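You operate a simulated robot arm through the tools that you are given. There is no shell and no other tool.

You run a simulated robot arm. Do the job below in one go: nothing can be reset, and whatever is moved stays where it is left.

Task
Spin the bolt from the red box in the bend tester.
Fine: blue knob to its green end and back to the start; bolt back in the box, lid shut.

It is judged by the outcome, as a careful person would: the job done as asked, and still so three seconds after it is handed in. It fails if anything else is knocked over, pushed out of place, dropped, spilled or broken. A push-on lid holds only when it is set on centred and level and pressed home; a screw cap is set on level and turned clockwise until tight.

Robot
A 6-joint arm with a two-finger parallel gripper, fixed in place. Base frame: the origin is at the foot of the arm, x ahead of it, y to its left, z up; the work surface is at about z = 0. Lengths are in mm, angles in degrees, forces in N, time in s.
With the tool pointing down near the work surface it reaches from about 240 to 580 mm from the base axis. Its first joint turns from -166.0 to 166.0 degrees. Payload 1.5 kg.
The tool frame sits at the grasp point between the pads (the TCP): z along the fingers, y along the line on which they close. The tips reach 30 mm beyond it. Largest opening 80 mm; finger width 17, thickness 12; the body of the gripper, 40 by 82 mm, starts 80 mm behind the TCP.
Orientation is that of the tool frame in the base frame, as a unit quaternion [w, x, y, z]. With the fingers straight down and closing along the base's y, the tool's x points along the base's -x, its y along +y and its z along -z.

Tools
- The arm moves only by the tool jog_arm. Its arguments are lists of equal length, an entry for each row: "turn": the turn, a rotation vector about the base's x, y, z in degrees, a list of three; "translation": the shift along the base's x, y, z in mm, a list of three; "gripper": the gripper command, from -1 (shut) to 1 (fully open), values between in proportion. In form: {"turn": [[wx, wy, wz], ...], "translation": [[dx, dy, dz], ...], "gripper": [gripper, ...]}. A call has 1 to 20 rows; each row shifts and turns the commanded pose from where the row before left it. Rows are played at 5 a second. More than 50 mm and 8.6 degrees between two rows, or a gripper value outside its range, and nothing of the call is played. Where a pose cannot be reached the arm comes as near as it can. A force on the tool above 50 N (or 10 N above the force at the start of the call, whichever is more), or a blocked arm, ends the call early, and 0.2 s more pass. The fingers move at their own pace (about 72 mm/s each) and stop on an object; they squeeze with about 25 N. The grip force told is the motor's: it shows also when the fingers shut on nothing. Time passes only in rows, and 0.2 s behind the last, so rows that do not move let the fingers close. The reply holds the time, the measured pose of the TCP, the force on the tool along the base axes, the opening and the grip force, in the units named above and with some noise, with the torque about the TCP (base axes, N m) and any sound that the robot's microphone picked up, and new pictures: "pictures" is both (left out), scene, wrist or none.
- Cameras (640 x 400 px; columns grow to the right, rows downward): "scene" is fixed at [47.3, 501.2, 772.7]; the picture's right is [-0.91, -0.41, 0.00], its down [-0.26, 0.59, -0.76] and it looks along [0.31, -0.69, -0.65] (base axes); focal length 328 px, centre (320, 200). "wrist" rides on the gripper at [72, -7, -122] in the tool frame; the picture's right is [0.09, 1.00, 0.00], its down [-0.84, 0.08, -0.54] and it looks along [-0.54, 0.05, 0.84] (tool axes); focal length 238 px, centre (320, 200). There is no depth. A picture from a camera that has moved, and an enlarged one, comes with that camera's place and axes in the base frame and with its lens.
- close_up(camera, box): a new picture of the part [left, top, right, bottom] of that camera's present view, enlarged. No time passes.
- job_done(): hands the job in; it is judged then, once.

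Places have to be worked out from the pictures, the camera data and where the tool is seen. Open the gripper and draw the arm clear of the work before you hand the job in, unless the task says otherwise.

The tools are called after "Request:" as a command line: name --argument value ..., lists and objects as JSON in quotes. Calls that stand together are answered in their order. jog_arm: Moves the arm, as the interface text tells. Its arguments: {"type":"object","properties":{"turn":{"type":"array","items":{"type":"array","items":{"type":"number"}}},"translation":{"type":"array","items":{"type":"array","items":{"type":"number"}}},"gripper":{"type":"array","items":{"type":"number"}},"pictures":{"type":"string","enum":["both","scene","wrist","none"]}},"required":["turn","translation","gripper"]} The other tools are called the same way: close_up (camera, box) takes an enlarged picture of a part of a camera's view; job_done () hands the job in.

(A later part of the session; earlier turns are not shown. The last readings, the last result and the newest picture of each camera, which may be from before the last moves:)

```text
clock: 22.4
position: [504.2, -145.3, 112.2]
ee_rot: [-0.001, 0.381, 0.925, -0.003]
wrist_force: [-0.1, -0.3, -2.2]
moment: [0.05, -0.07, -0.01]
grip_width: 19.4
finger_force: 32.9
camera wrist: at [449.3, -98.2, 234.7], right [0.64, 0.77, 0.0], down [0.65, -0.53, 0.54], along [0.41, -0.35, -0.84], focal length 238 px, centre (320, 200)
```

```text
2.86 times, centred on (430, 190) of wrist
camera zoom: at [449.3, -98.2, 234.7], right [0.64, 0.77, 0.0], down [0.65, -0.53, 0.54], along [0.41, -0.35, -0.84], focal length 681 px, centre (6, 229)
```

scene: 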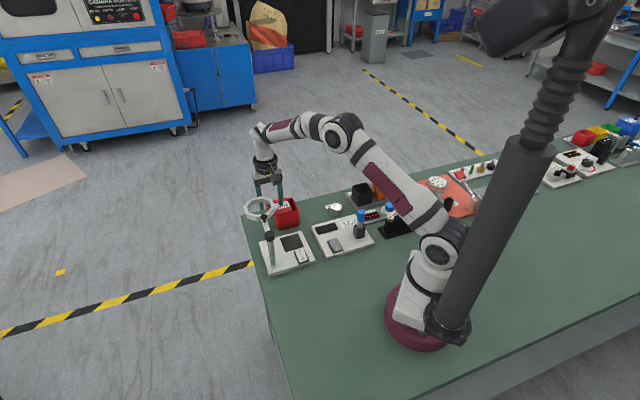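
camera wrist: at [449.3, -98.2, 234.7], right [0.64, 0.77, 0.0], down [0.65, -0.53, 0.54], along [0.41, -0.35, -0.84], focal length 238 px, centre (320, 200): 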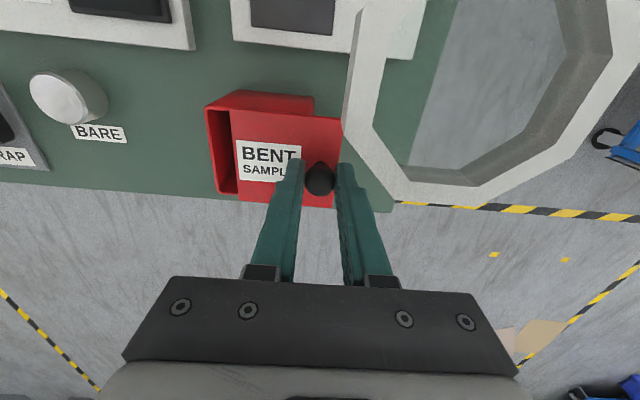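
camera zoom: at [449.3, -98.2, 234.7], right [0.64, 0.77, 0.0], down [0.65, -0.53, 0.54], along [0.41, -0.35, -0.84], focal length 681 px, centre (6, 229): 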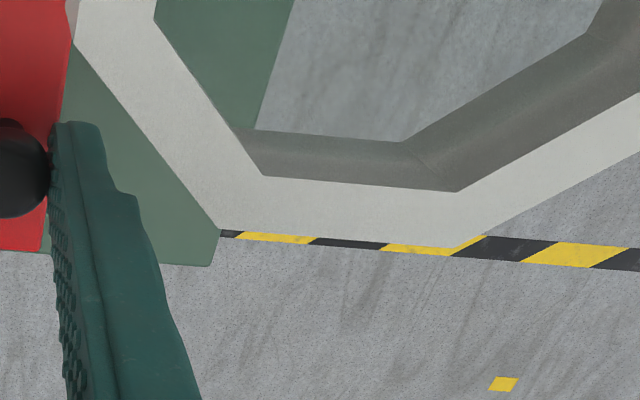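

The ring edge is about 11–15 mm clear of the finger's path. Sliding the lid further in small steps.

Request:
jog_arm --turn '[[0, 0, 0], [0, 0, 0], [0, 0, 0], [0, 0, 0], [0, 0, 0], [0, 0, 0]]' --translation '[[1.8, 1.8, 0], [1.8, 1.8, 0], [1.8, 1.8, 0], [1.8, 1.8, 0], [1.8, 1.8, 0], [0, 0, 0]]' --gripper '[-1, -1, -1, -1, -1, -1]'

Request:
close_up --camera "wrist" --box '[180, 70, 480, 270]'

```text
clock: 23.9
position: [512.4, -136.1, 113.1]
ee_rot: [-0.002, 0.381, 0.924, -0.003]
wrist_force: [-15.2, 13.5, 4.3]
moment: [0.36, 0.38, -0.03]
grip_width: 19.8
finger_force: 33.8
camera wrist: at [458.8, -89.1, 234.9], right [0.64, 0.77, 0.0], down [0.65, -0.54, 0.54], along [0.41, -0.35, -0.84], focal length 238 px, centre (320, 200)
```

scene: 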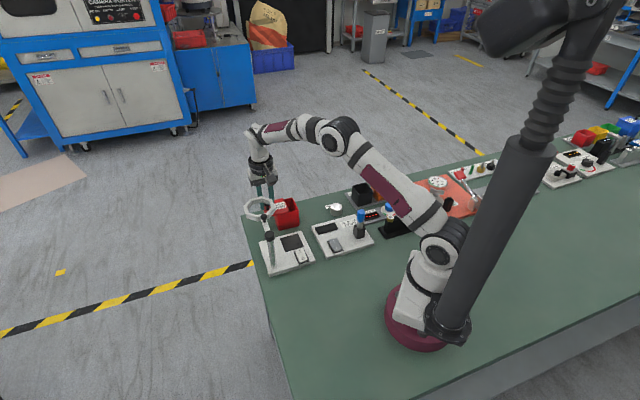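
wrist: 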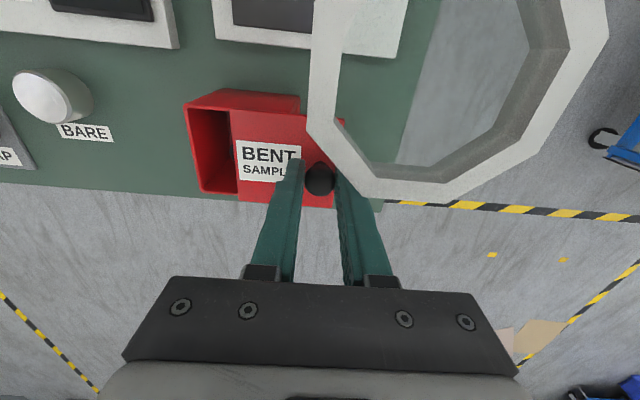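

```text
2.00 times, centred on (330, 170) of wrist
camera zoom: at [458.8, -89.1, 234.9], right [0.64, 0.77, 0.0], down [0.65, -0.54, 0.54], along [0.41, -0.35, -0.84], focal length 477 px, centre (300, 260)
```

zoom: 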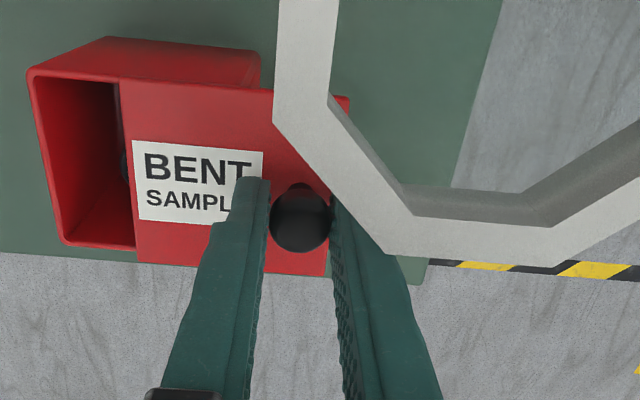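

Opening is now about 34 mm and the ring stays clear of the fingers at its height. The slide direction seems to be about 47°, so I'll adjust and continue.

Request:
jog_arm --turn '[[0, 0, 0], [0, 0, 0], [0, 0, 0], [0, 0, 0], [0, 0, 0], [0, 0, 0], [0, 0, 0]]' --translation '[[-0.4, 0.4, 0], [1.7, 1.85, 0], [1.7, 1.85, 0], [1.7, 1.85, 0], [1.7, 1.85, 0], [1.7, 1.85, 0], [0, 0, 0]]' --gripper '[-1, -1, -1, -1, -1, -1, -1]'

Request:
close_up --camera "wrist" --box '[150, 70, 450, 270]'

Request:
close_up --camera "scene" --box '[245, 165, 325, 235]'

```text
clock: 25.4
position: [522.6, -128.2, 110.7]
ee_rot: [-0.001, 0.381, 0.925, -0.003]
wrist_force: [-2.8, 2.3, -4.7]
moment: [0.11, 0.07, 0.02]
grip_width: 19.7
finger_force: 33.4
camera wrist: at [467.6, -79.8, 234.6], right [0.64, 0.77, -0.01], down [0.65, -0.53, 0.54], along [0.42, -0.35, -0.84], focal length 238 px, centre (320, 200)
```

scene: 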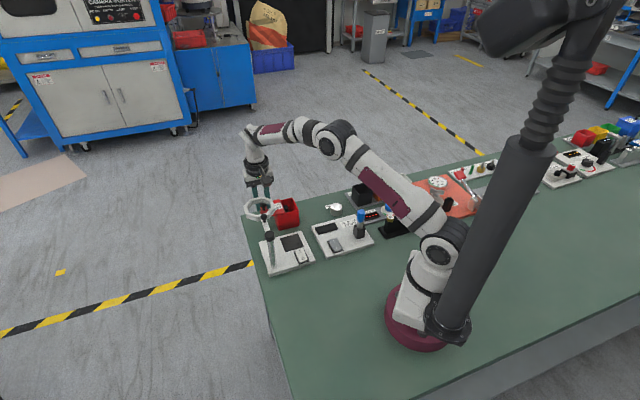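
wrist: 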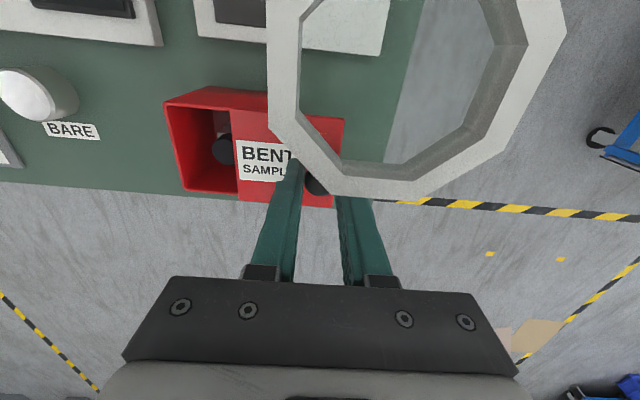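

```text
2.00 times, centred on (300, 170) of wrist
camera zoom: at [467.6, -79.8, 234.6], right [0.64, 0.77, -0.01], down [0.65, -0.53, 0.54], along [0.42, -0.35, -0.84], focal length 477 px, centre (360, 260)
```

zoom: 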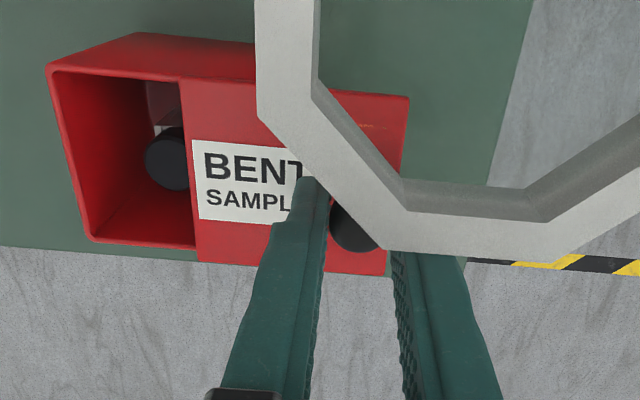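

```text
5.71 times, centred on (285, 200) of scene
camera zoom: at [47.3, 501.2, 772.7], right [-0.91, -0.41, 0.0], down [-0.26, 0.59, -0.76], along [0.31, -0.69, -0.65], focal length 1872 px, centre (520, 200)
```

zoom: 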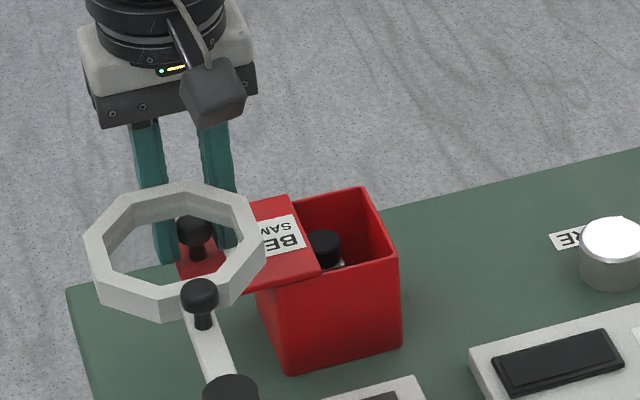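

The bolt's black head is visible standing near the box centre. I'll open about 9 mm more for finger room, staying short of pulling the lid off.

Request:
jog_arm --turn '[[0, 0, 0], [0, 0, 0], [0, 0, 0], [0, 0, 0], [0, 0, 0]]' --translation '[[1.6, 1.7, 0], [1.6, 1.7, 0], [1.6, 1.7, 0], [1.6, 1.7, 0], [0, 0, 0]]' --gripper '[-1, -1, -1, -1, -1]'

Request:
close_up --camera "wrist" --box '[150, 70, 450, 270]'

Request:
close_up --camera "scene" --box '[245, 165, 325, 235]'

```text
clock: 26.6
position: [530.4, -119.3, 110.7]
ee_rot: [-0.001, 0.382, 0.924, -0.002]
wrist_force: [4.6, -5.2, -5.6]
moment: [0.02, 0.0, -0.01]
grip_width: 19.6
finger_force: 33.5
camera wrist: at [474.3, -73.2, 234.6], right [0.64, 0.77, -0.01], down [0.65, -0.53, 0.54], along [0.42, -0.35, -0.84], focal length 238 px, centre (320, 200)
```

scene: 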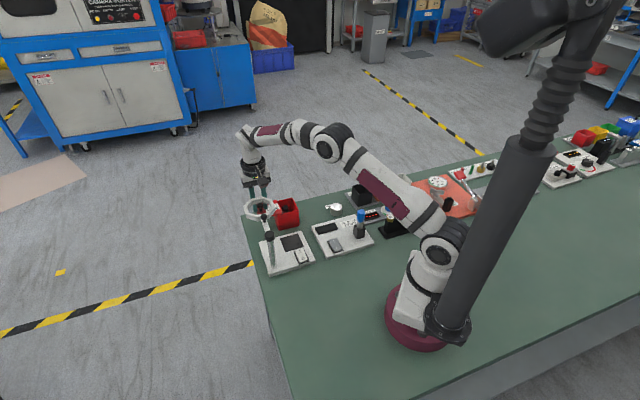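
wrist: 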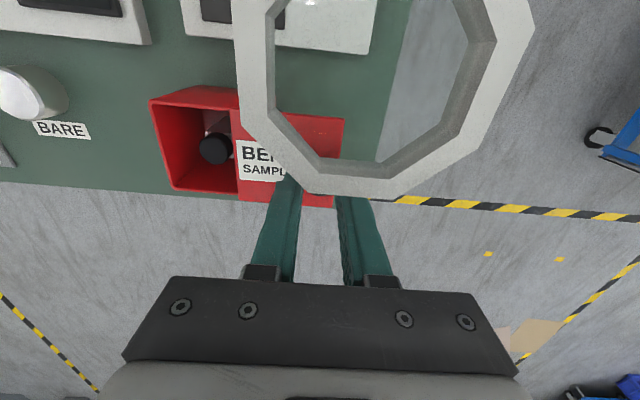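

```text
2.00 times, centred on (300, 170) of wrist
camera zoom: at [474.3, -73.2, 234.6], right [0.64, 0.77, -0.01], down [0.65, -0.53, 0.54], along [0.42, -0.35, -0.84], focal length 477 px, centre (360, 260)
```

zoom: 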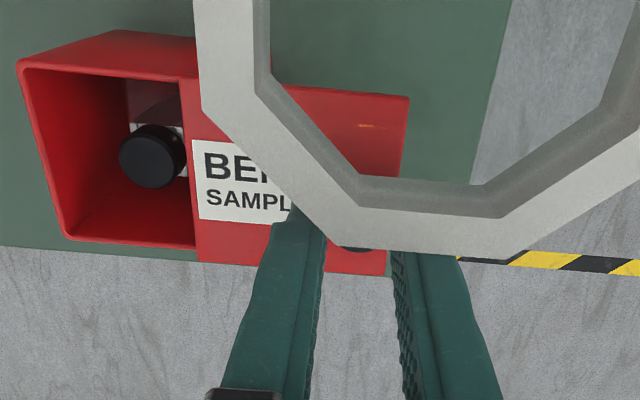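

```text
5.71 times, centred on (285, 200) of scene
camera zoom: at [47.3, 501.2, 772.7], right [-0.91, -0.41, 0.0], down [-0.26, 0.59, -0.76], along [0.31, -0.69, -0.65], focal length 1872 px, centre (520, 200)
```

zoom: 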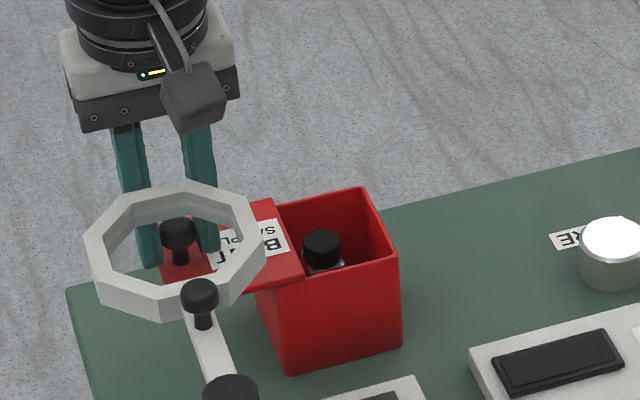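

The lid is open about 55 mm. I'll release, rise clear above the ring, and view the bolt from above.

Request:
jog_arm --turn '[[0, 0, 0], [0, 0, 0], [0, 0, 0], [0, 0, 0], [0, 0, 0], [0, 0, 0], [0, 0, 0]]' --translation '[[0, 0, 0], [0, 0, 0], [0, 0, 30], [0, 0, 30], [0, 0, 35], [-20, -20, 0], [-20, -20, 0]]' --gripper '[0.25, 0.25, 0.25, 0.25, 0.25, 0.25, 0.25]'

Request:
close_up --camera "wrist" --box '[220, 60, 380, 170]'

Request:
close_up --camera "scene" --box '[255, 175, 315, 235]'

```text
clock: 28.2
position: [489.2, -160.6, 207.9]
ee_rot: [-0.001, 0.382, 0.924, -0.003]
wrist_force: [1.0, -0.6, 0.2]
moment: [0.01, 0.02, -0.01]
grip_width: 49.9
finger_force: 0.1
camera wrist: at [433.1, -113.4, 330.3], right [0.64, 0.77, 0.0], down [0.65, -0.53, 0.54], along [0.41, -0.35, -0.84], focal length 238 px, centre (320, 200)
```

scene: 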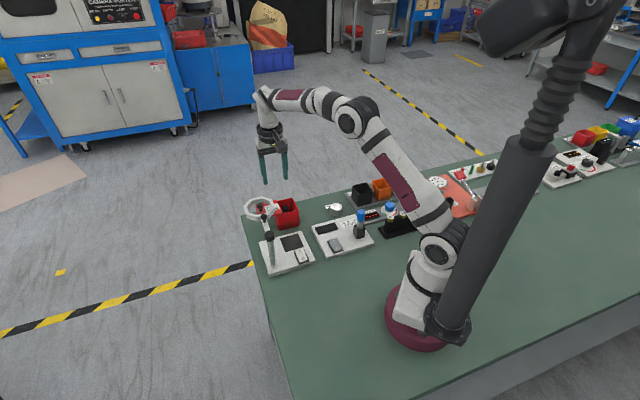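
wrist: 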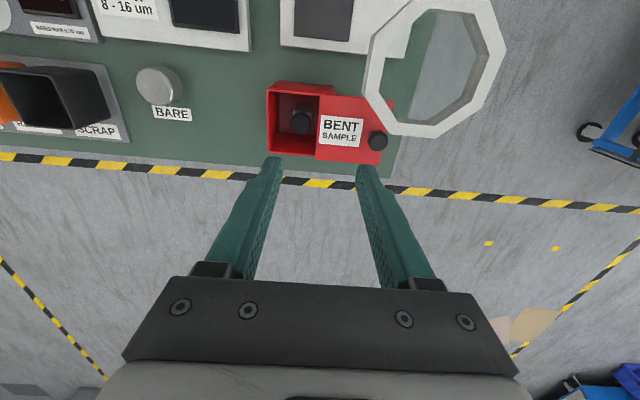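

```text
3.64 times, centred on (300, 115) of wrist
camera zoom: at [433.1, -113.4, 330.3], right [0.64, 0.77, 0.0], down [0.65, -0.53, 0.54], along [0.41, -0.35, -0.84], focal length 867 px, centre (393, 509)
```

zoom: 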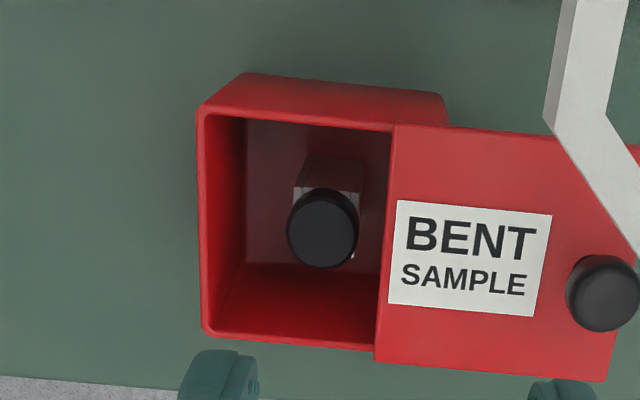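

```text
6.67 times, centred on (285, 205) of scene
camera zoom: at [47.3, 501.2, 772.7], right [-0.91, -0.41, 0.0], down [-0.26, 0.59, -0.76], along [0.31, -0.69, -0.65], focal length 2184 px, centre (553, 167)
```

zoom: 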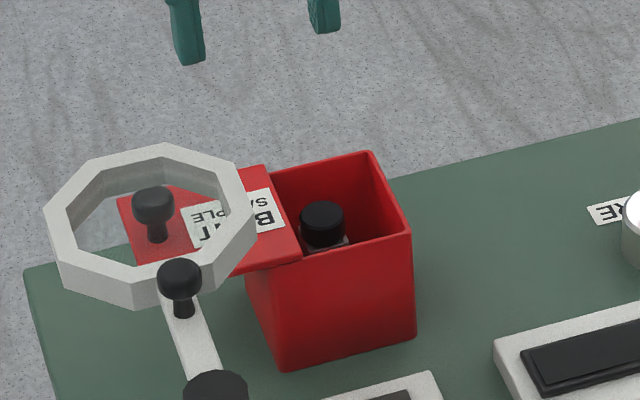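

The bolt head is about 22 mm across, top near z≈50, at about (475,-178). I'll turn the gripper back 90° so it closes across the box, and come lower over the bolt for an accurate look.

Request:
jog_arm --turn '[[0, 0, 7.5], [0, 0, 7.5], [0, 0, 7.5], [0, 0, 7.5], [0, 0, 7.5], [0, 0, 7.5], [0, 0, 7.5], [0, 0, 7.5], [0, 0, 7.5], [0, 0, 7.5], [0, 0, 7.5], [0, 0, 7.5], [0, 0, 0]]' --translation '[[-2, -2, 0], [-2, -2, 0], [-2, -2, 0], [-2, -2, 0], [-2, -2, 0], [-2, -2, 0], [-1, -2, -5], [-1, -2, -5], [-1, -1, -5], [0, 0, -5], [0, 0, -5], [0, 0, -5], [0, 0, 0]]' --gripper '[0.25, 0.25, 0.25, 0.25, 0.25, 0.25, 0.25, 0.25, 0.25, 0.25, 0.25, 0.25, 0.25]'

Request:
close_up --camera "wrist" --box '[240, 40, 400, 180]'

```text
clock: 31.1
position: [473.2, -177.0, 176.6]
ee_rot: [0.001, -0.384, 0.923, -0.003]
wrist_force: [-0.1, -0.8, -1.1]
moment: [0.0, -0.01, -0.01]
grip_width: 50.1
finger_force: 0.0
camera wrist: at [427.6, -231.6, 299.9], right [-0.77, 0.64, 0.0], down [0.53, 0.65, 0.54], along [0.35, 0.42, -0.84], focal length 238 px, centre (320, 200)
```

scene: 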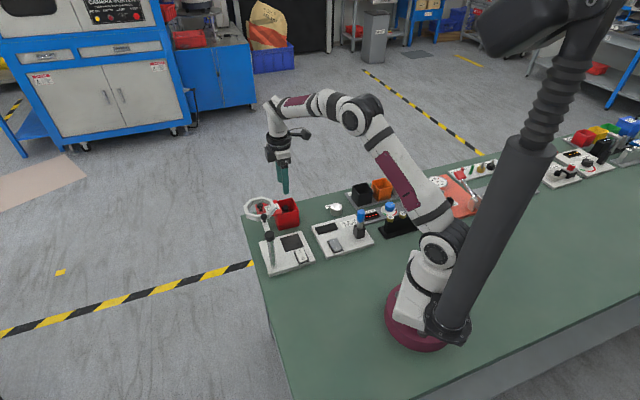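
wrist: 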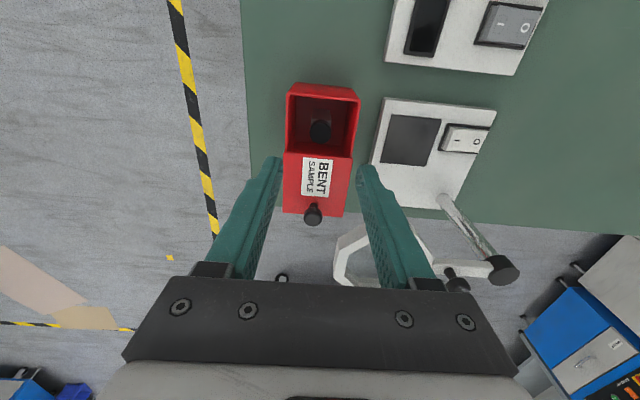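

```text
2.86 times, centred on (320, 110) of wrist
camera zoom: at [427.6, -231.6, 299.9], right [-0.77, 0.64, 0.0], down [0.53, 0.65, 0.54], along [0.35, 0.42, -0.84], focal length 681 px, centre (320, 457)
```

zoom: 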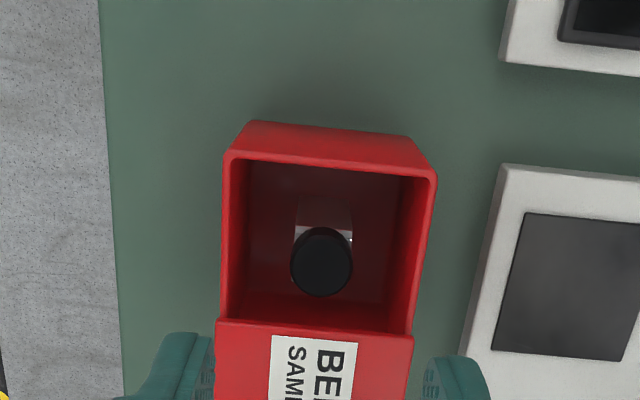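

The bolt appears centred in the box at about (474.5,-176) and aligned with the gripper across it. I'll narrow the fingers to about 28 mm and descend to just above the rim for another look.

Request:
jog_arm --turn '[[0, 0, 0], [0, 0, 0], [0, 0, 0], [0, 0, 0], [0, 0, 0]]' --translation '[[0.5, 0.5, -20], [0, 0, -20], [0, 0, -20], [0, 0, -8], [0, 0, 0]]' --gripper '[-0.3, -0.3, -0.3, -0.3, -0.3]' --pictures "wrist"

Request:
close_up --camera "wrist" --box '[230, 80, 410, 200]'

Request:
close_up --camera "scene" --box '[255, 175, 315, 235]'

```text
clock: 32.2
position: [473.7, -175.5, 109.5]
ee_rot: [0.001, -0.383, 0.924, -0.002]
wrist_force: [0.8, -0.7, 0.2]
moment: [0.02, 0.0, -0.01]
grip_width: 27.9
finger_force: 0.0
camera wrist: at [428.2, -230.8, 231.9], right [-0.77, 0.64, 0.0], down [0.53, 0.65, 0.54], along [0.35, 0.41, -0.84], focal length 238 px, centre (320, 200)
```

wrist: 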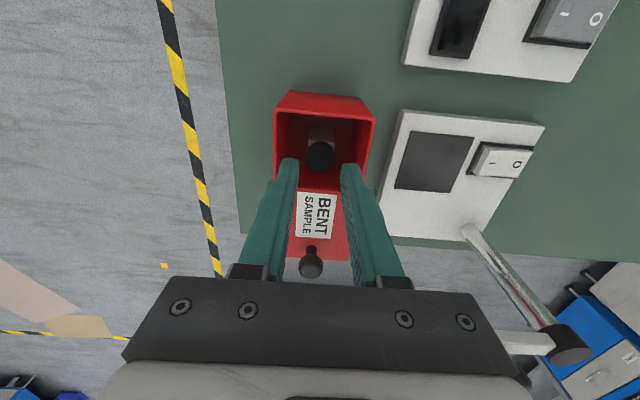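

```text
3.33 times, centred on (320, 140) of wrist
camera zoom: at [428.2, -230.8, 231.9], right [-0.77, 0.64, 0.0], down [0.53, 0.65, 0.54], along [0.35, 0.41, -0.84], focal length 794 px, centre (320, 400)
```

zoom: 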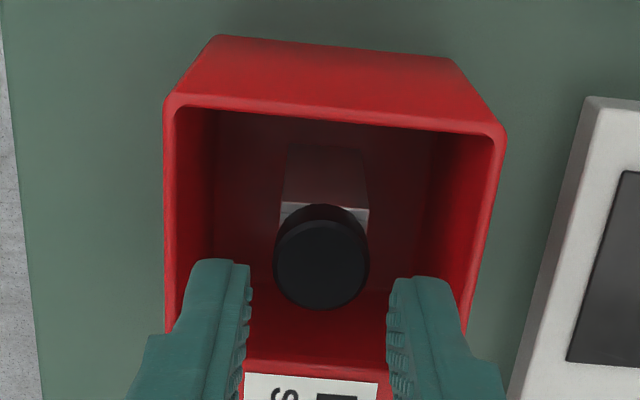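

```text
6.67 times, centred on (285, 205) of scene
camera zoom: at [47.3, 501.2, 772.7], right [-0.91, -0.41, 0.0], down [-0.26, 0.59, -0.76], along [0.31, -0.69, -0.65], focal length 2184 px, centre (553, 167)
```

zoom: 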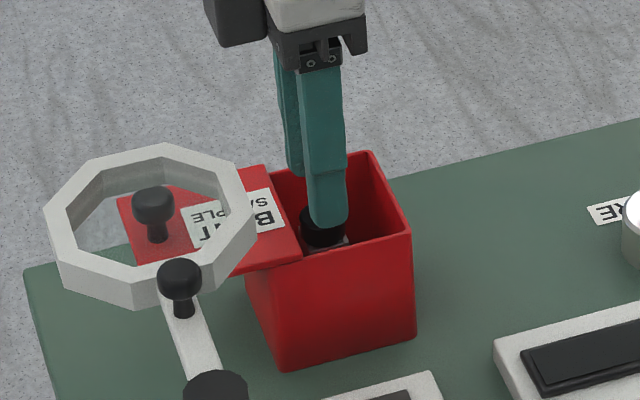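

The bolt head is centred under the TCP, top at z≈57, and the box interior half-width is about 32 mm. I'll narrow to 25 mm and lower to z≈75, then close on the head.

Request:
jog_arm --turn '[[0, 0, 0], [0, 0, 0], [0, 0, 0], [0, 0, 0], [0, 0, 0], [0, 0, 0]]' --translation '[[0, 0, 0], [0, 0, -10], [0, 0, -10], [0, 0, -8], [0, 0, -7], [0, 0, 0]]' --gripper '[-0.375, -0.375, -0.375, -0.375, -0.375, -0.375]'

Request:
close_up --camera "wrist" --box '[230, 100, 410, 220]'

```text
clock: 33.6
position: [473.5, -176.7, 74.4]
ee_rot: [0.001, -0.383, 0.924, -0.002]
wrist_force: [0.1, -1.1, 0.5]
moment: [0.02, -0.03, -0.02]
grip_width: 25.2
finger_force: 0.1
camera wrist: at [427.7, -231.0, 196.9], right [-0.77, 0.64, 0.0], down [0.53, 0.65, 0.54], along [0.35, 0.41, -0.84], focal length 238 px, centre (320, 200)
```

scene: 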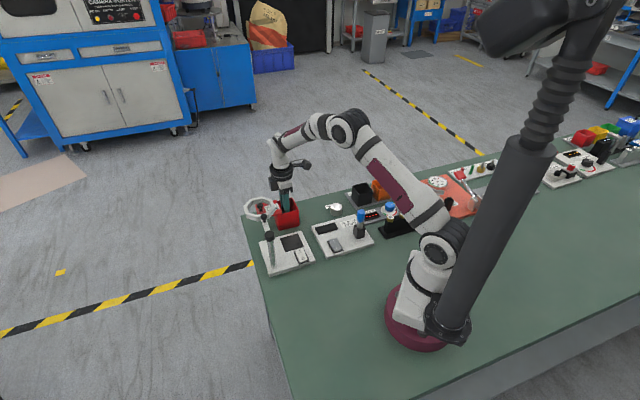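
wrist: 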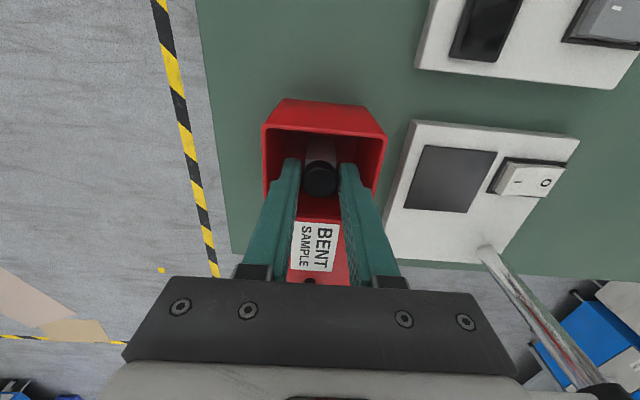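

```text
3.33 times, centred on (320, 160) of wrist
camera zoom: at [427.7, -231.0, 196.9], right [-0.77, 0.64, 0.0], down [0.53, 0.65, 0.54], along [0.35, 0.41, -0.84], focal length 794 px, centre (320, 333)
```

zoom: 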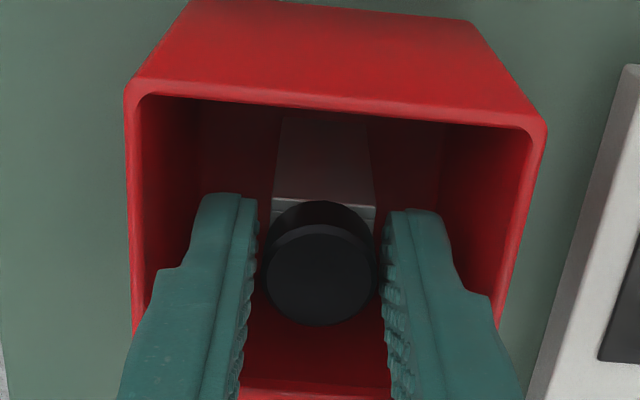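

The head is well between the pads with no contact forces. Closing on the bolt head.

Request:
jog_arm --turn '[[0, 0, 0], [0, 0, 0], [0, 0, 0]]' --translation '[[0, 0, 0], [0, 0, 0], [0, 0, 0]]' --gripper '[-1, -1, -1]' --pictures "wrist"

Request:
close_up --camera "wrist" --box '[230, 100, 410, 220]'

```text
clock: 34.5
position: [473.9, -175.8, 74.3]
ee_rot: [0.001, -0.384, 0.924, -0.003]
wrist_force: [1.3, 0.0, -0.2]
moment: [-0.03, -0.01, -0.01]
grip_width: 20.9
finger_force: 24.9
camera wrist: at [427.7, -231.0, 197.0], right [-0.77, 0.64, 0.0], down [0.53, 0.65, 0.54], along [0.35, 0.41, -0.84], focal length 238 px, centre (320, 200)
```

wrist: 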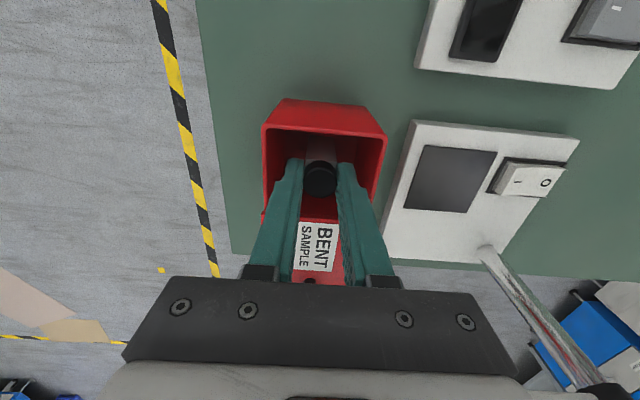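

```text
3.33 times, centred on (320, 160) of wrist
camera zoom: at [427.7, -231.0, 197.0], right [-0.77, 0.64, 0.0], down [0.53, 0.65, 0.54], along [0.35, 0.41, -0.84], focal length 794 px, centre (320, 333)
```

zoom: 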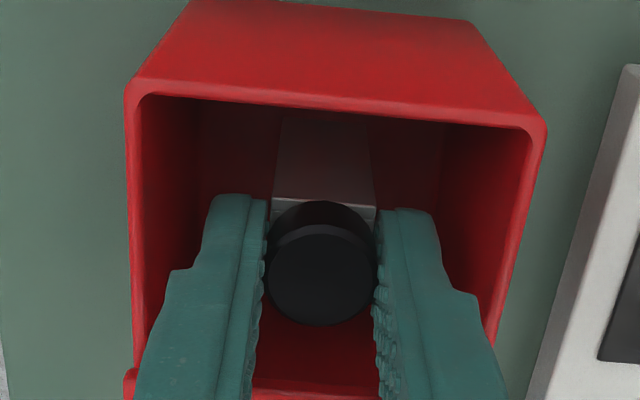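

Gripped at 20.9 mm with no side load; return pose is about (474,-176, z 74.5). Lifting straight up slowly.

Request:
jog_arm --turn '[[0, 0, 0], [0, 0, 0], [0, 0, 0], [0, 0, 0], [0, 0, 0], [0, 0, 0], [0, 0, 0], [0, 0, 0]]' --translation '[[0, 0, 4], [0, 0, 8], [0, 0, 10], [0, 0, 15], [0, 0, 20], [0, 0, 25], [0, 0, 25], [0, 0, 0]]' --gripper '[-1, -1, -1, -1, -1, -1, -1, -1]'

Request:
close_up --camera "wrist" --box '[230, 80, 410, 220]'

Request:
close_up --camera "scene" --box '[240, 140, 320, 220]'

```text
clock: 36.2
position: [473.7, -176.2, 182.0]
ee_rot: [0.001, -0.384, 0.923, -0.002]
wrist_force: [-0.1, -0.4, 0.0]
moment: [0.0, 0.0, 0.0]
grip_width: 20.6
finger_force: 25.4
camera wrist: at [427.8, -230.9, 304.5], right [-0.77, 0.64, -0.01], down [0.53, 0.65, 0.54], along [0.35, 0.41, -0.84], focal length 238 px, centre (320, 200)
```

scene: 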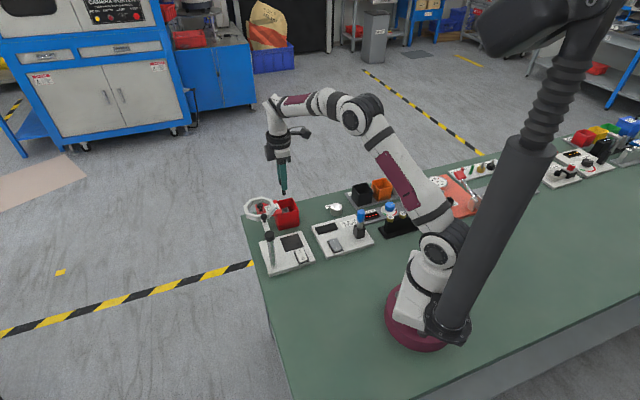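
wrist: 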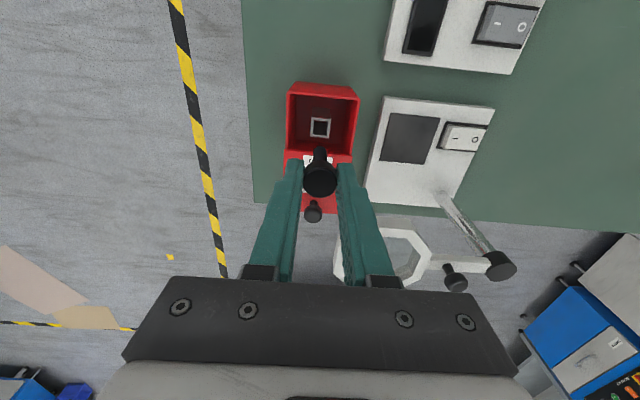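

```text
2.86 times, centred on (320, 150) of wrist
camera zoom: at [427.8, -230.9, 304.5], right [-0.77, 0.64, -0.01], down [0.53, 0.65, 0.54], along [0.35, 0.41, -0.84], focal length 681 px, centre (320, 343)
```

zoom: 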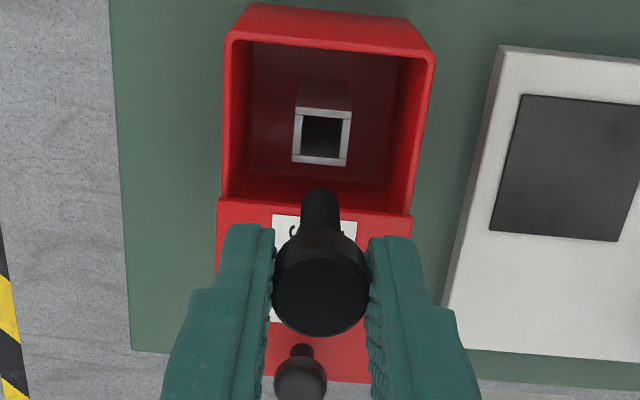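

```text
5.00 times, centred on (280, 180) of scene
camera zoom: at [47.3, 501.2, 772.7], right [-0.91, -0.41, 0.0], down [-0.26, 0.59, -0.76], along [0.31, -0.69, -0.65], focal length 1638 px, centre (520, 300)
```

zoom: 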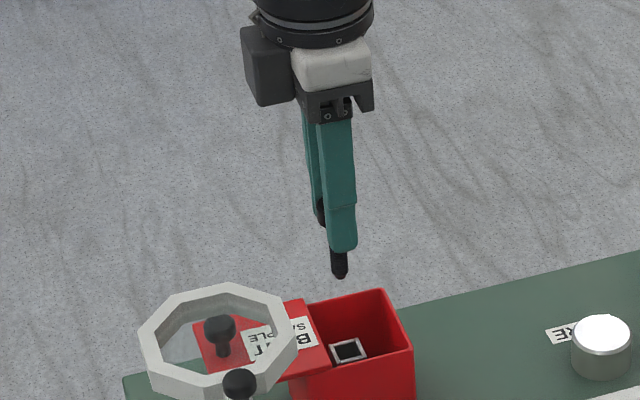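

The bolt is out: a black round-shank bolt, with its end about 55–63 mm below the TCP, leaving a small square holder in the box. I'll carry it high over to the bend tester, whose socket is near (120,-420), turning the gripper -90°.

Request:
jog_arm --turn '[[0, 0, 0], [0, 0, -7.5], [0, 0, -7.5], [0, 0, -7.5], [0, 0, -7.5], [0, 0, -7.5], [0, 0, -7.5], [0, 0, -7.5], [0, 0, -7.5], [0, 0, -7.5], [0, 0, -7.5], [0, 0, -7.5], [0, 0, -7.5], [0, 0, 0]]' --translation '[[0, 0, 28], [-28, -18, 0], [-28, -18, 0], [-28, -19, 0], [-28, -19, 0], [-28, -19, 0], [-28, -19, 0], [-28, -19, 0], [-28, -19, 0], [-28, -19, 0], [-28, -19, 0], [-27, -18, 0], [-27, -18, 0], [0, 0, 0]]' --gripper '[-1, -1, -1, -1, -1, -1, -1, -1, -1, -1, -1, -1, -1, -1]'

Request:
close_up --camera "wrist" --box '[220, 40, 460, 190]'

```text
clock: 39.2
position: [140.8, -400.6, 208.1]
ee_rot: [-0.001, 0.382, 0.924, -0.002]
wrist_force: [-0.4, -0.9, -0.5]
moment: [-0.02, -0.01, -0.02]
grip_width: 20.7
finger_force: 25.0
camera wrist: at [86.0, -353.6, 331.6], right [0.64, 0.77, 0.0], down [0.65, -0.53, 0.54], along [0.41, -0.35, -0.84], focal length 238 px, centre (320, 200)
```

scene: 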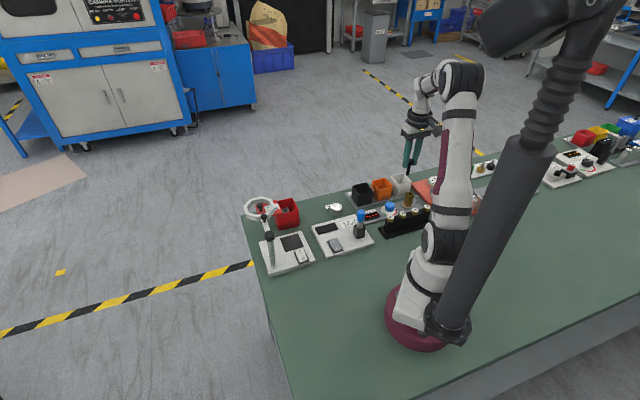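
wrist: 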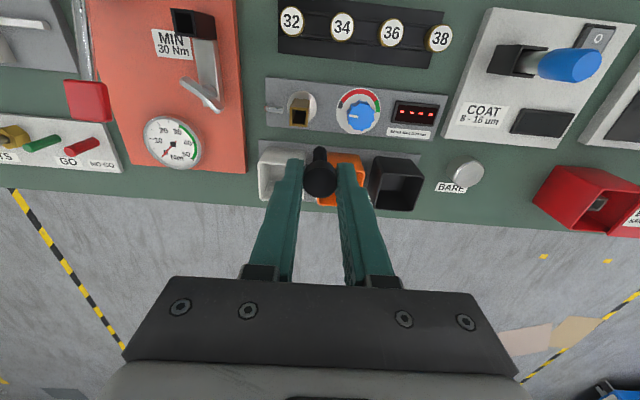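

```text
2.67 times, centred on (340, 115) of wrist
camera zoom: at [86.0, -353.6, 331.6], right [0.64, 0.77, 0.0], down [0.65, -0.53, 0.54], along [0.41, -0.35, -0.84], focal length 636 px, centre (267, 427)
```

zoom: 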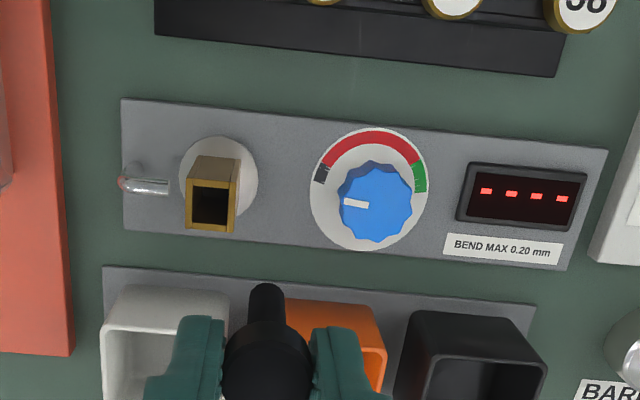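

I have a clear view of the tester: the brass socket rim is near (120.5,-418) with z≈50, and the blue knob's white pointer is at the grey start mark. I'll bring the bolt over the socket with the shank end just above the rim.

Request:
jog_arm --turn '[[0, 0, 0], [0, 0, 0], [0, 0, 0], [0, 0, 0], [0, 0, 0]]' --translation '[[-10, -9, -10], [-9.7, -8.9, -20], [0, 0, -25], [0, 0, -25], [0, 0, 0]]' --gripper '[-1, -1, -1, -1, -1]'

Request:
close_up --camera "wrist" --box '[240, 80, 420, 220]'

Request:
close_up --camera "scene" --box '[370, 150, 450, 230]'

```text
clock: 40.5
position: [121.9, -418.8, 128.2]
ee_rot: [-0.001, 0.382, 0.924, -0.002]
wrist_force: [-0.2, 0.0, 0.1]
moment: [-0.02, -0.01, -0.01]
grip_width: 20.9
finger_force: 25.5
camera wrist: at [65.6, -371.9, 251.3], right [0.64, 0.77, -0.01], down [0.65, -0.53, 0.54], along [0.41, -0.35, -0.84], focal length 238 px, centre (320, 200)
```

scene: 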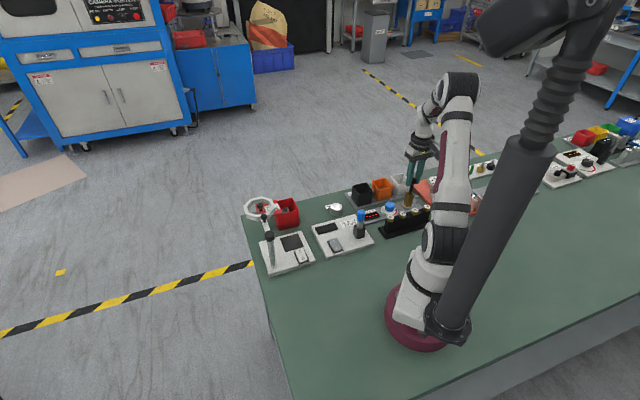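
wrist: 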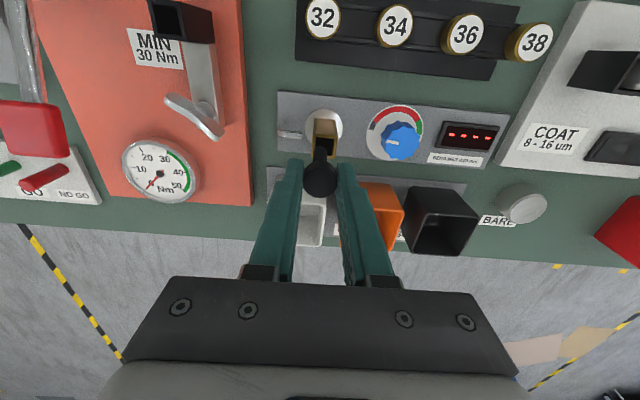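

```text
2.86 times, centred on (330, 150) of wrist
camera zoom: at [65.6, -371.9, 251.3], right [0.64, 0.77, -0.01], down [0.65, -0.53, 0.54], along [0.41, -0.35, -0.84], focal length 681 px, centre (291, 343)
```

zoom: 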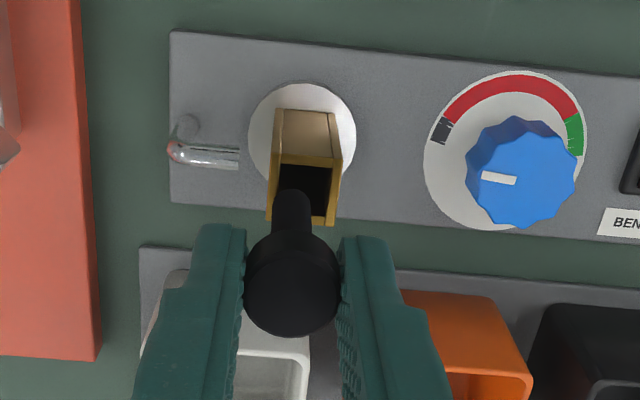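

```text
5.00 times, centred on (410, 190) of scene
camera zoom: at [47.3, 501.2, 772.7], right [-0.91, -0.41, 0.0], down [-0.26, 0.59, -0.76], along [0.31, -0.69, -0.65], focal length 1638 px, centre (-130, 250)
```

zoom: 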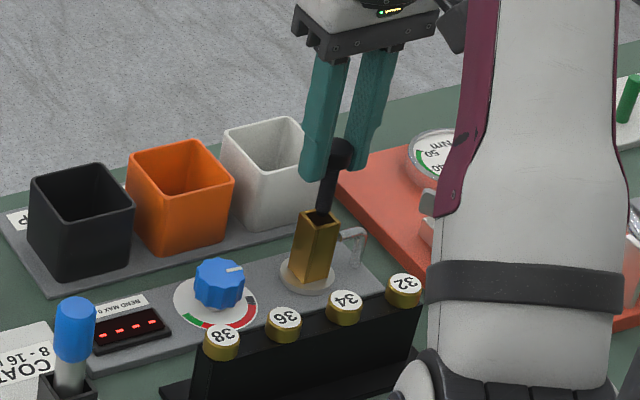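

The shank end is about 10–15 mm above the socket rim, and the hole is about 3.4 mm further along +d. I'll shift and lower partway, then check.

Request:
jog_arm --turn '[[0, 0, 0], [0, 0, 0], [0, 0, 0], [0, 0, 0]]' --translation '[[2.1, 2.7, 0], [0, 0, -4], [0, 0, -4], [0, 0, 0]]' --gripper '[-1, -1, -1, -1]' --pictures "wrist"

Request:
close_up --camera "wrist" --box '[270, 100, 370, 200]'

Request:
close_up --camera "scene" --box '[390, 165, 430, 215]'

```text
clock: 41.5
position: [123.0, -415.9, 121.0]
ee_rot: [-0.001, 0.382, 0.924, -0.002]
wrist_force: [-5.4, 5.4, 0.6]
moment: [0.28, 0.3, -0.01]
grip_width: 20.6
finger_force: 25.1
camera wrist: at [67.7, -368.4, 243.5], right [0.64, 0.77, 0.0], down [0.65, -0.53, 0.54], along [0.41, -0.35, -0.84], focal length 238 px, centre (320, 200)
```

wrist: 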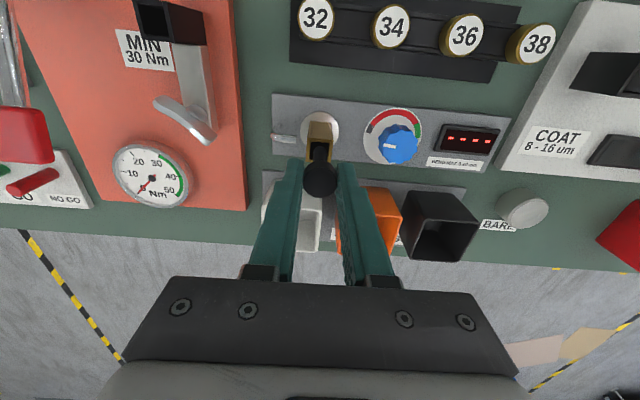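

```text
4.00 times, centred on (320, 150) of wrist
camera zoom: at [67.7, -368.4, 243.5], right [0.64, 0.77, 0.0], down [0.65, -0.53, 0.54], along [0.41, -0.35, -0.84], focal length 953 px, centre (320, 400)
```

zoom: 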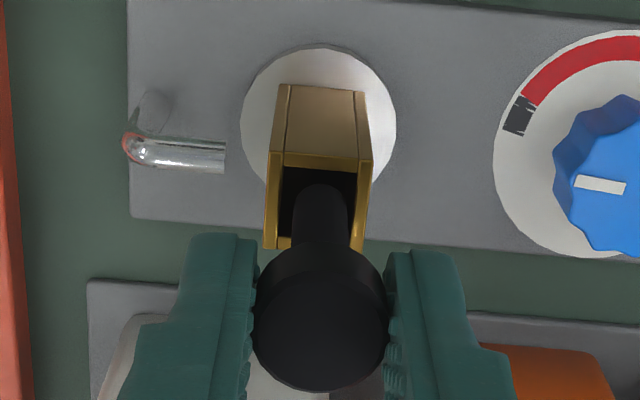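

```text
8.00 times, centred on (410, 190) of scene
camera zoom: at [47.3, 501.2, 772.7], right [-0.91, -0.41, 0.0], down [-0.26, 0.59, -0.76], along [0.31, -0.69, -0.65], focal length 2620 px, centre (-400, 280)
```

zoom: 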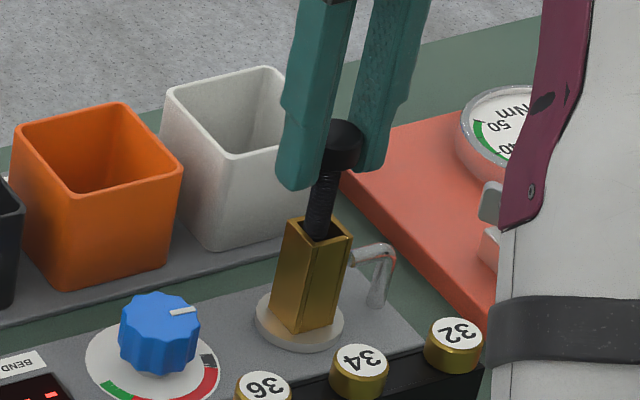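

The shank end is already in the hole and lightly touching the -c wall (about 7 N sideways). I'll shift towards (-x,+y) and check that the force falls.

Request:
jog_arm --turn '[[0, 0, 0], [0, 0, 0]]' --translation '[[-1, 1, 0], [0, 0, 0]]' --gripper '[-1, -1]' --pictures "none"

```text
clock: 42.0
position: [121.6, -414.0, 122.5]
ee_rot: [-0.001, 0.38, 0.925, -0.002]
wrist_force: [-0.3, -0.2, 0.0]
moment: [-0.02, 0.02, 0.02]
grip_width: 20.8
finger_force: 24.9
```

The contact is gone. I'll add a small margin and lower gradually.

Request:
jog_arm --turn '[[0, 0, 0], [0, 0, 0], [0, 0, 0], [0, 0, 0], [0, 0, 0]]' --translation '[[-0.4, 0.4, -4], [0, 0, -4], [0, 0, -4], [0, 0, -4], [0, 0, 0]]' --gripper '[-1, -1, -1, -1, -1]' --pictures "wrist"

Request:
close_up --camera "wrist" --box '[270, 100, 370, 200]'

Request:
close_up --camera "scene" --box '[390, 165, 430, 215]'

```text
clock: 43.2
position: [121.5, -413.9, 104.5]
ee_rot: [0.0, 0.382, 0.924, -0.001]
wrist_force: [-0.1, 0.1, -0.6]
moment: [-0.03, 0.02, -0.01]
grip_width: 20.8
finger_force: 25.0
camera wrist: at [66.3, -367.3, 227.7], right [0.64, 0.77, 0.0], down [0.65, -0.53, 0.54], along [0.41, -0.35, -0.84], focal length 238 px, centre (320, 200)
```

wrist: 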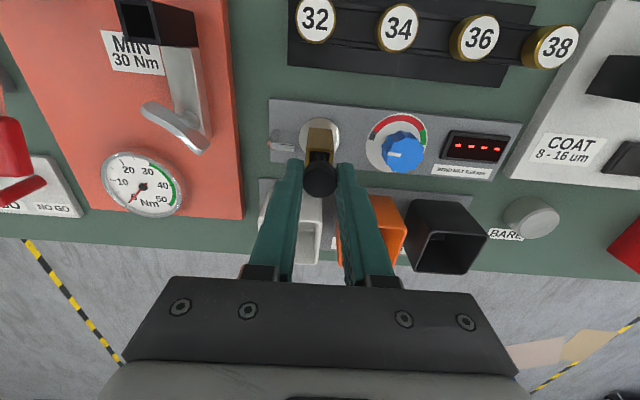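

```text
4.00 times, centred on (320, 150) of wrist
camera zoom: at [66.3, -367.3, 227.7], right [0.64, 0.77, 0.0], down [0.65, -0.53, 0.54], along [0.41, -0.35, -0.84], focal length 953 px, centre (320, 400)
```

zoom: 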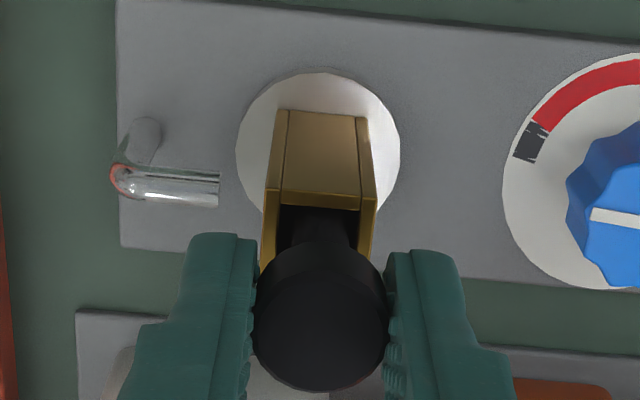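

```text
8.00 times, centred on (410, 190) of scene
camera zoom: at [47.3, 501.2, 772.7], right [-0.91, -0.41, 0.0], down [-0.26, 0.59, -0.76], along [0.31, -0.69, -0.65], focal length 2620 px, centre (-400, 280)
```

zoom: 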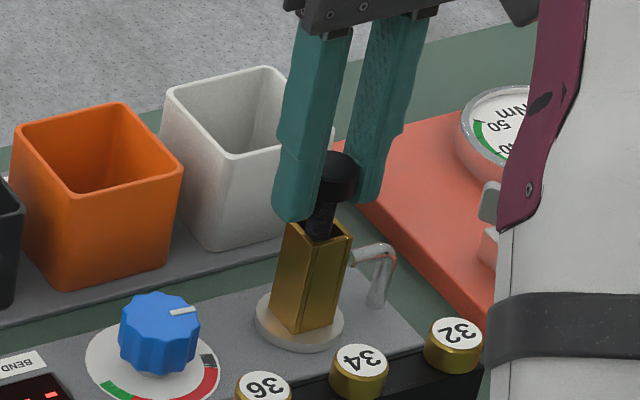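

The shank is going in cleanly with no force. Lowering further, slowing near the head's seating.

Request:
jog_arm --turn '[[0, 0, 0], [0, 0, 0], [0, 0, 0], [0, 0, 0], [0, 0, 0], [0, 0, 0], [0, 0, 0]]' --translation '[[0, 0, -3], [0, 0, -3], [0, 0, -3], [0, 0, -2], [0, 0, -2], [0, 0, -1.5], [0, 0, 0]]' --gripper '[-1, -1, -1, -1, -1, -1, -1]' --pictures "wrist"

Request:
close_up --camera "scene" --box '[390, 165, 430, 215]'

```text
clock: 44.6
position: [122.0, -414.8, 94.8]
ee_rot: [-0.001, 0.382, 0.924, -0.003]
wrist_force: [-1.4, 4.2, 9.1]
moment: [0.07, 0.17, 0.0]
grip_width: 20.7
finger_force: 25.5
stopped in row 6: the force on the tool passed its limit at 56 N (the readings are from after the stop); the commanded pose is now the measured one
camera wrist: at [66.5, -367.0, 216.1], right [0.64, 0.77, -0.01], down [0.65, -0.53, 0.54], along [0.42, -0.35, -0.84], focal length 238 px, centre (320, 200)
```

wrist: 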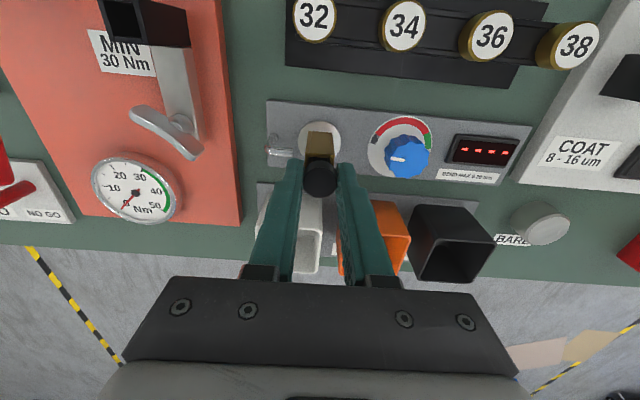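

```text
8.00 times, centred on (410, 190) of scene
camera zoom: at [47.3, 501.2, 772.7], right [-0.91, -0.41, 0.0], down [-0.26, 0.59, -0.76], along [0.31, -0.69, -0.65], focal length 2620 px, centre (-400, 280)
```

zoom: 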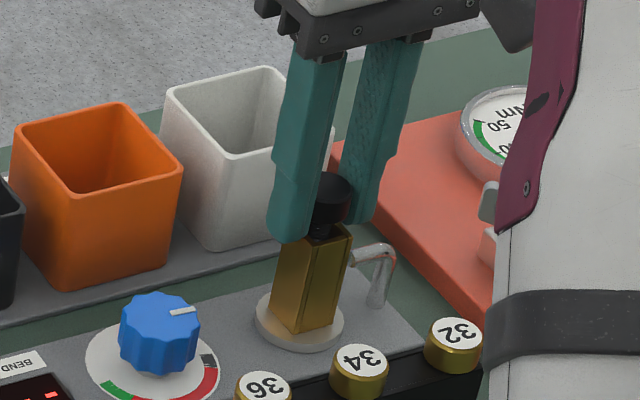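

Contact came at z≈94. I need to see whether it's the bolt seating or a fingertip on the socket rim.

Request:
close_up --camera "wrist" --box '[280, 110, 360, 210]'

Request:
close_up --camera "scene" --box '[398, 175, 422, 205]'

```text
4.00 times, centred on (320, 160) of wrist
camera zoom: at [66.5, -367.0, 216.1], right [0.64, 0.77, -0.01], down [0.65, -0.53, 0.54], along [0.42, -0.35, -0.84], focal length 953 px, centre (320, 360)
```

zoom: 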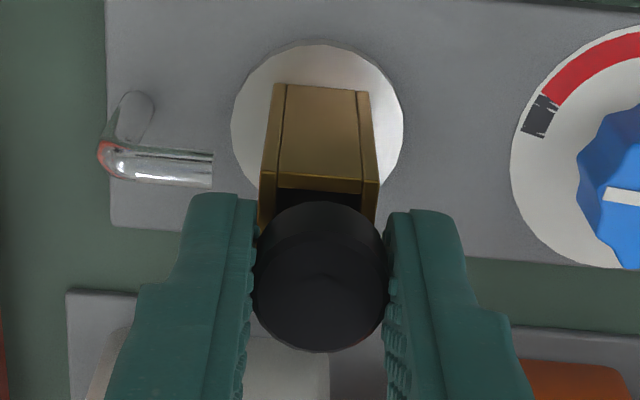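

```text
13.33 times, centred on (410, 190) of scene
camera zoom: at [47.3, 501.2, 772.7], right [-0.91, -0.41, 0.0], down [-0.26, 0.59, -0.76], along [0.31, -0.69, -0.65], focal length 4367 px, centre (-880, 333)
```

zoom: 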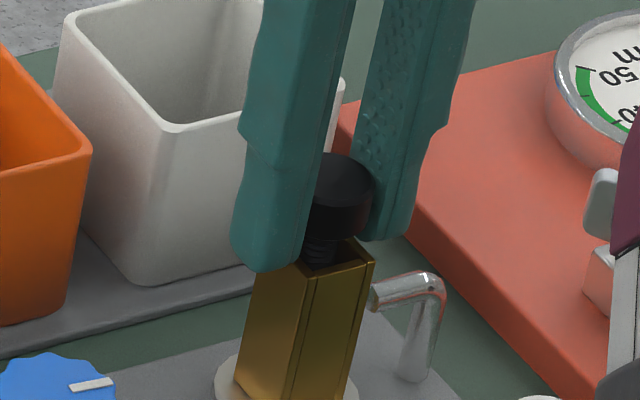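

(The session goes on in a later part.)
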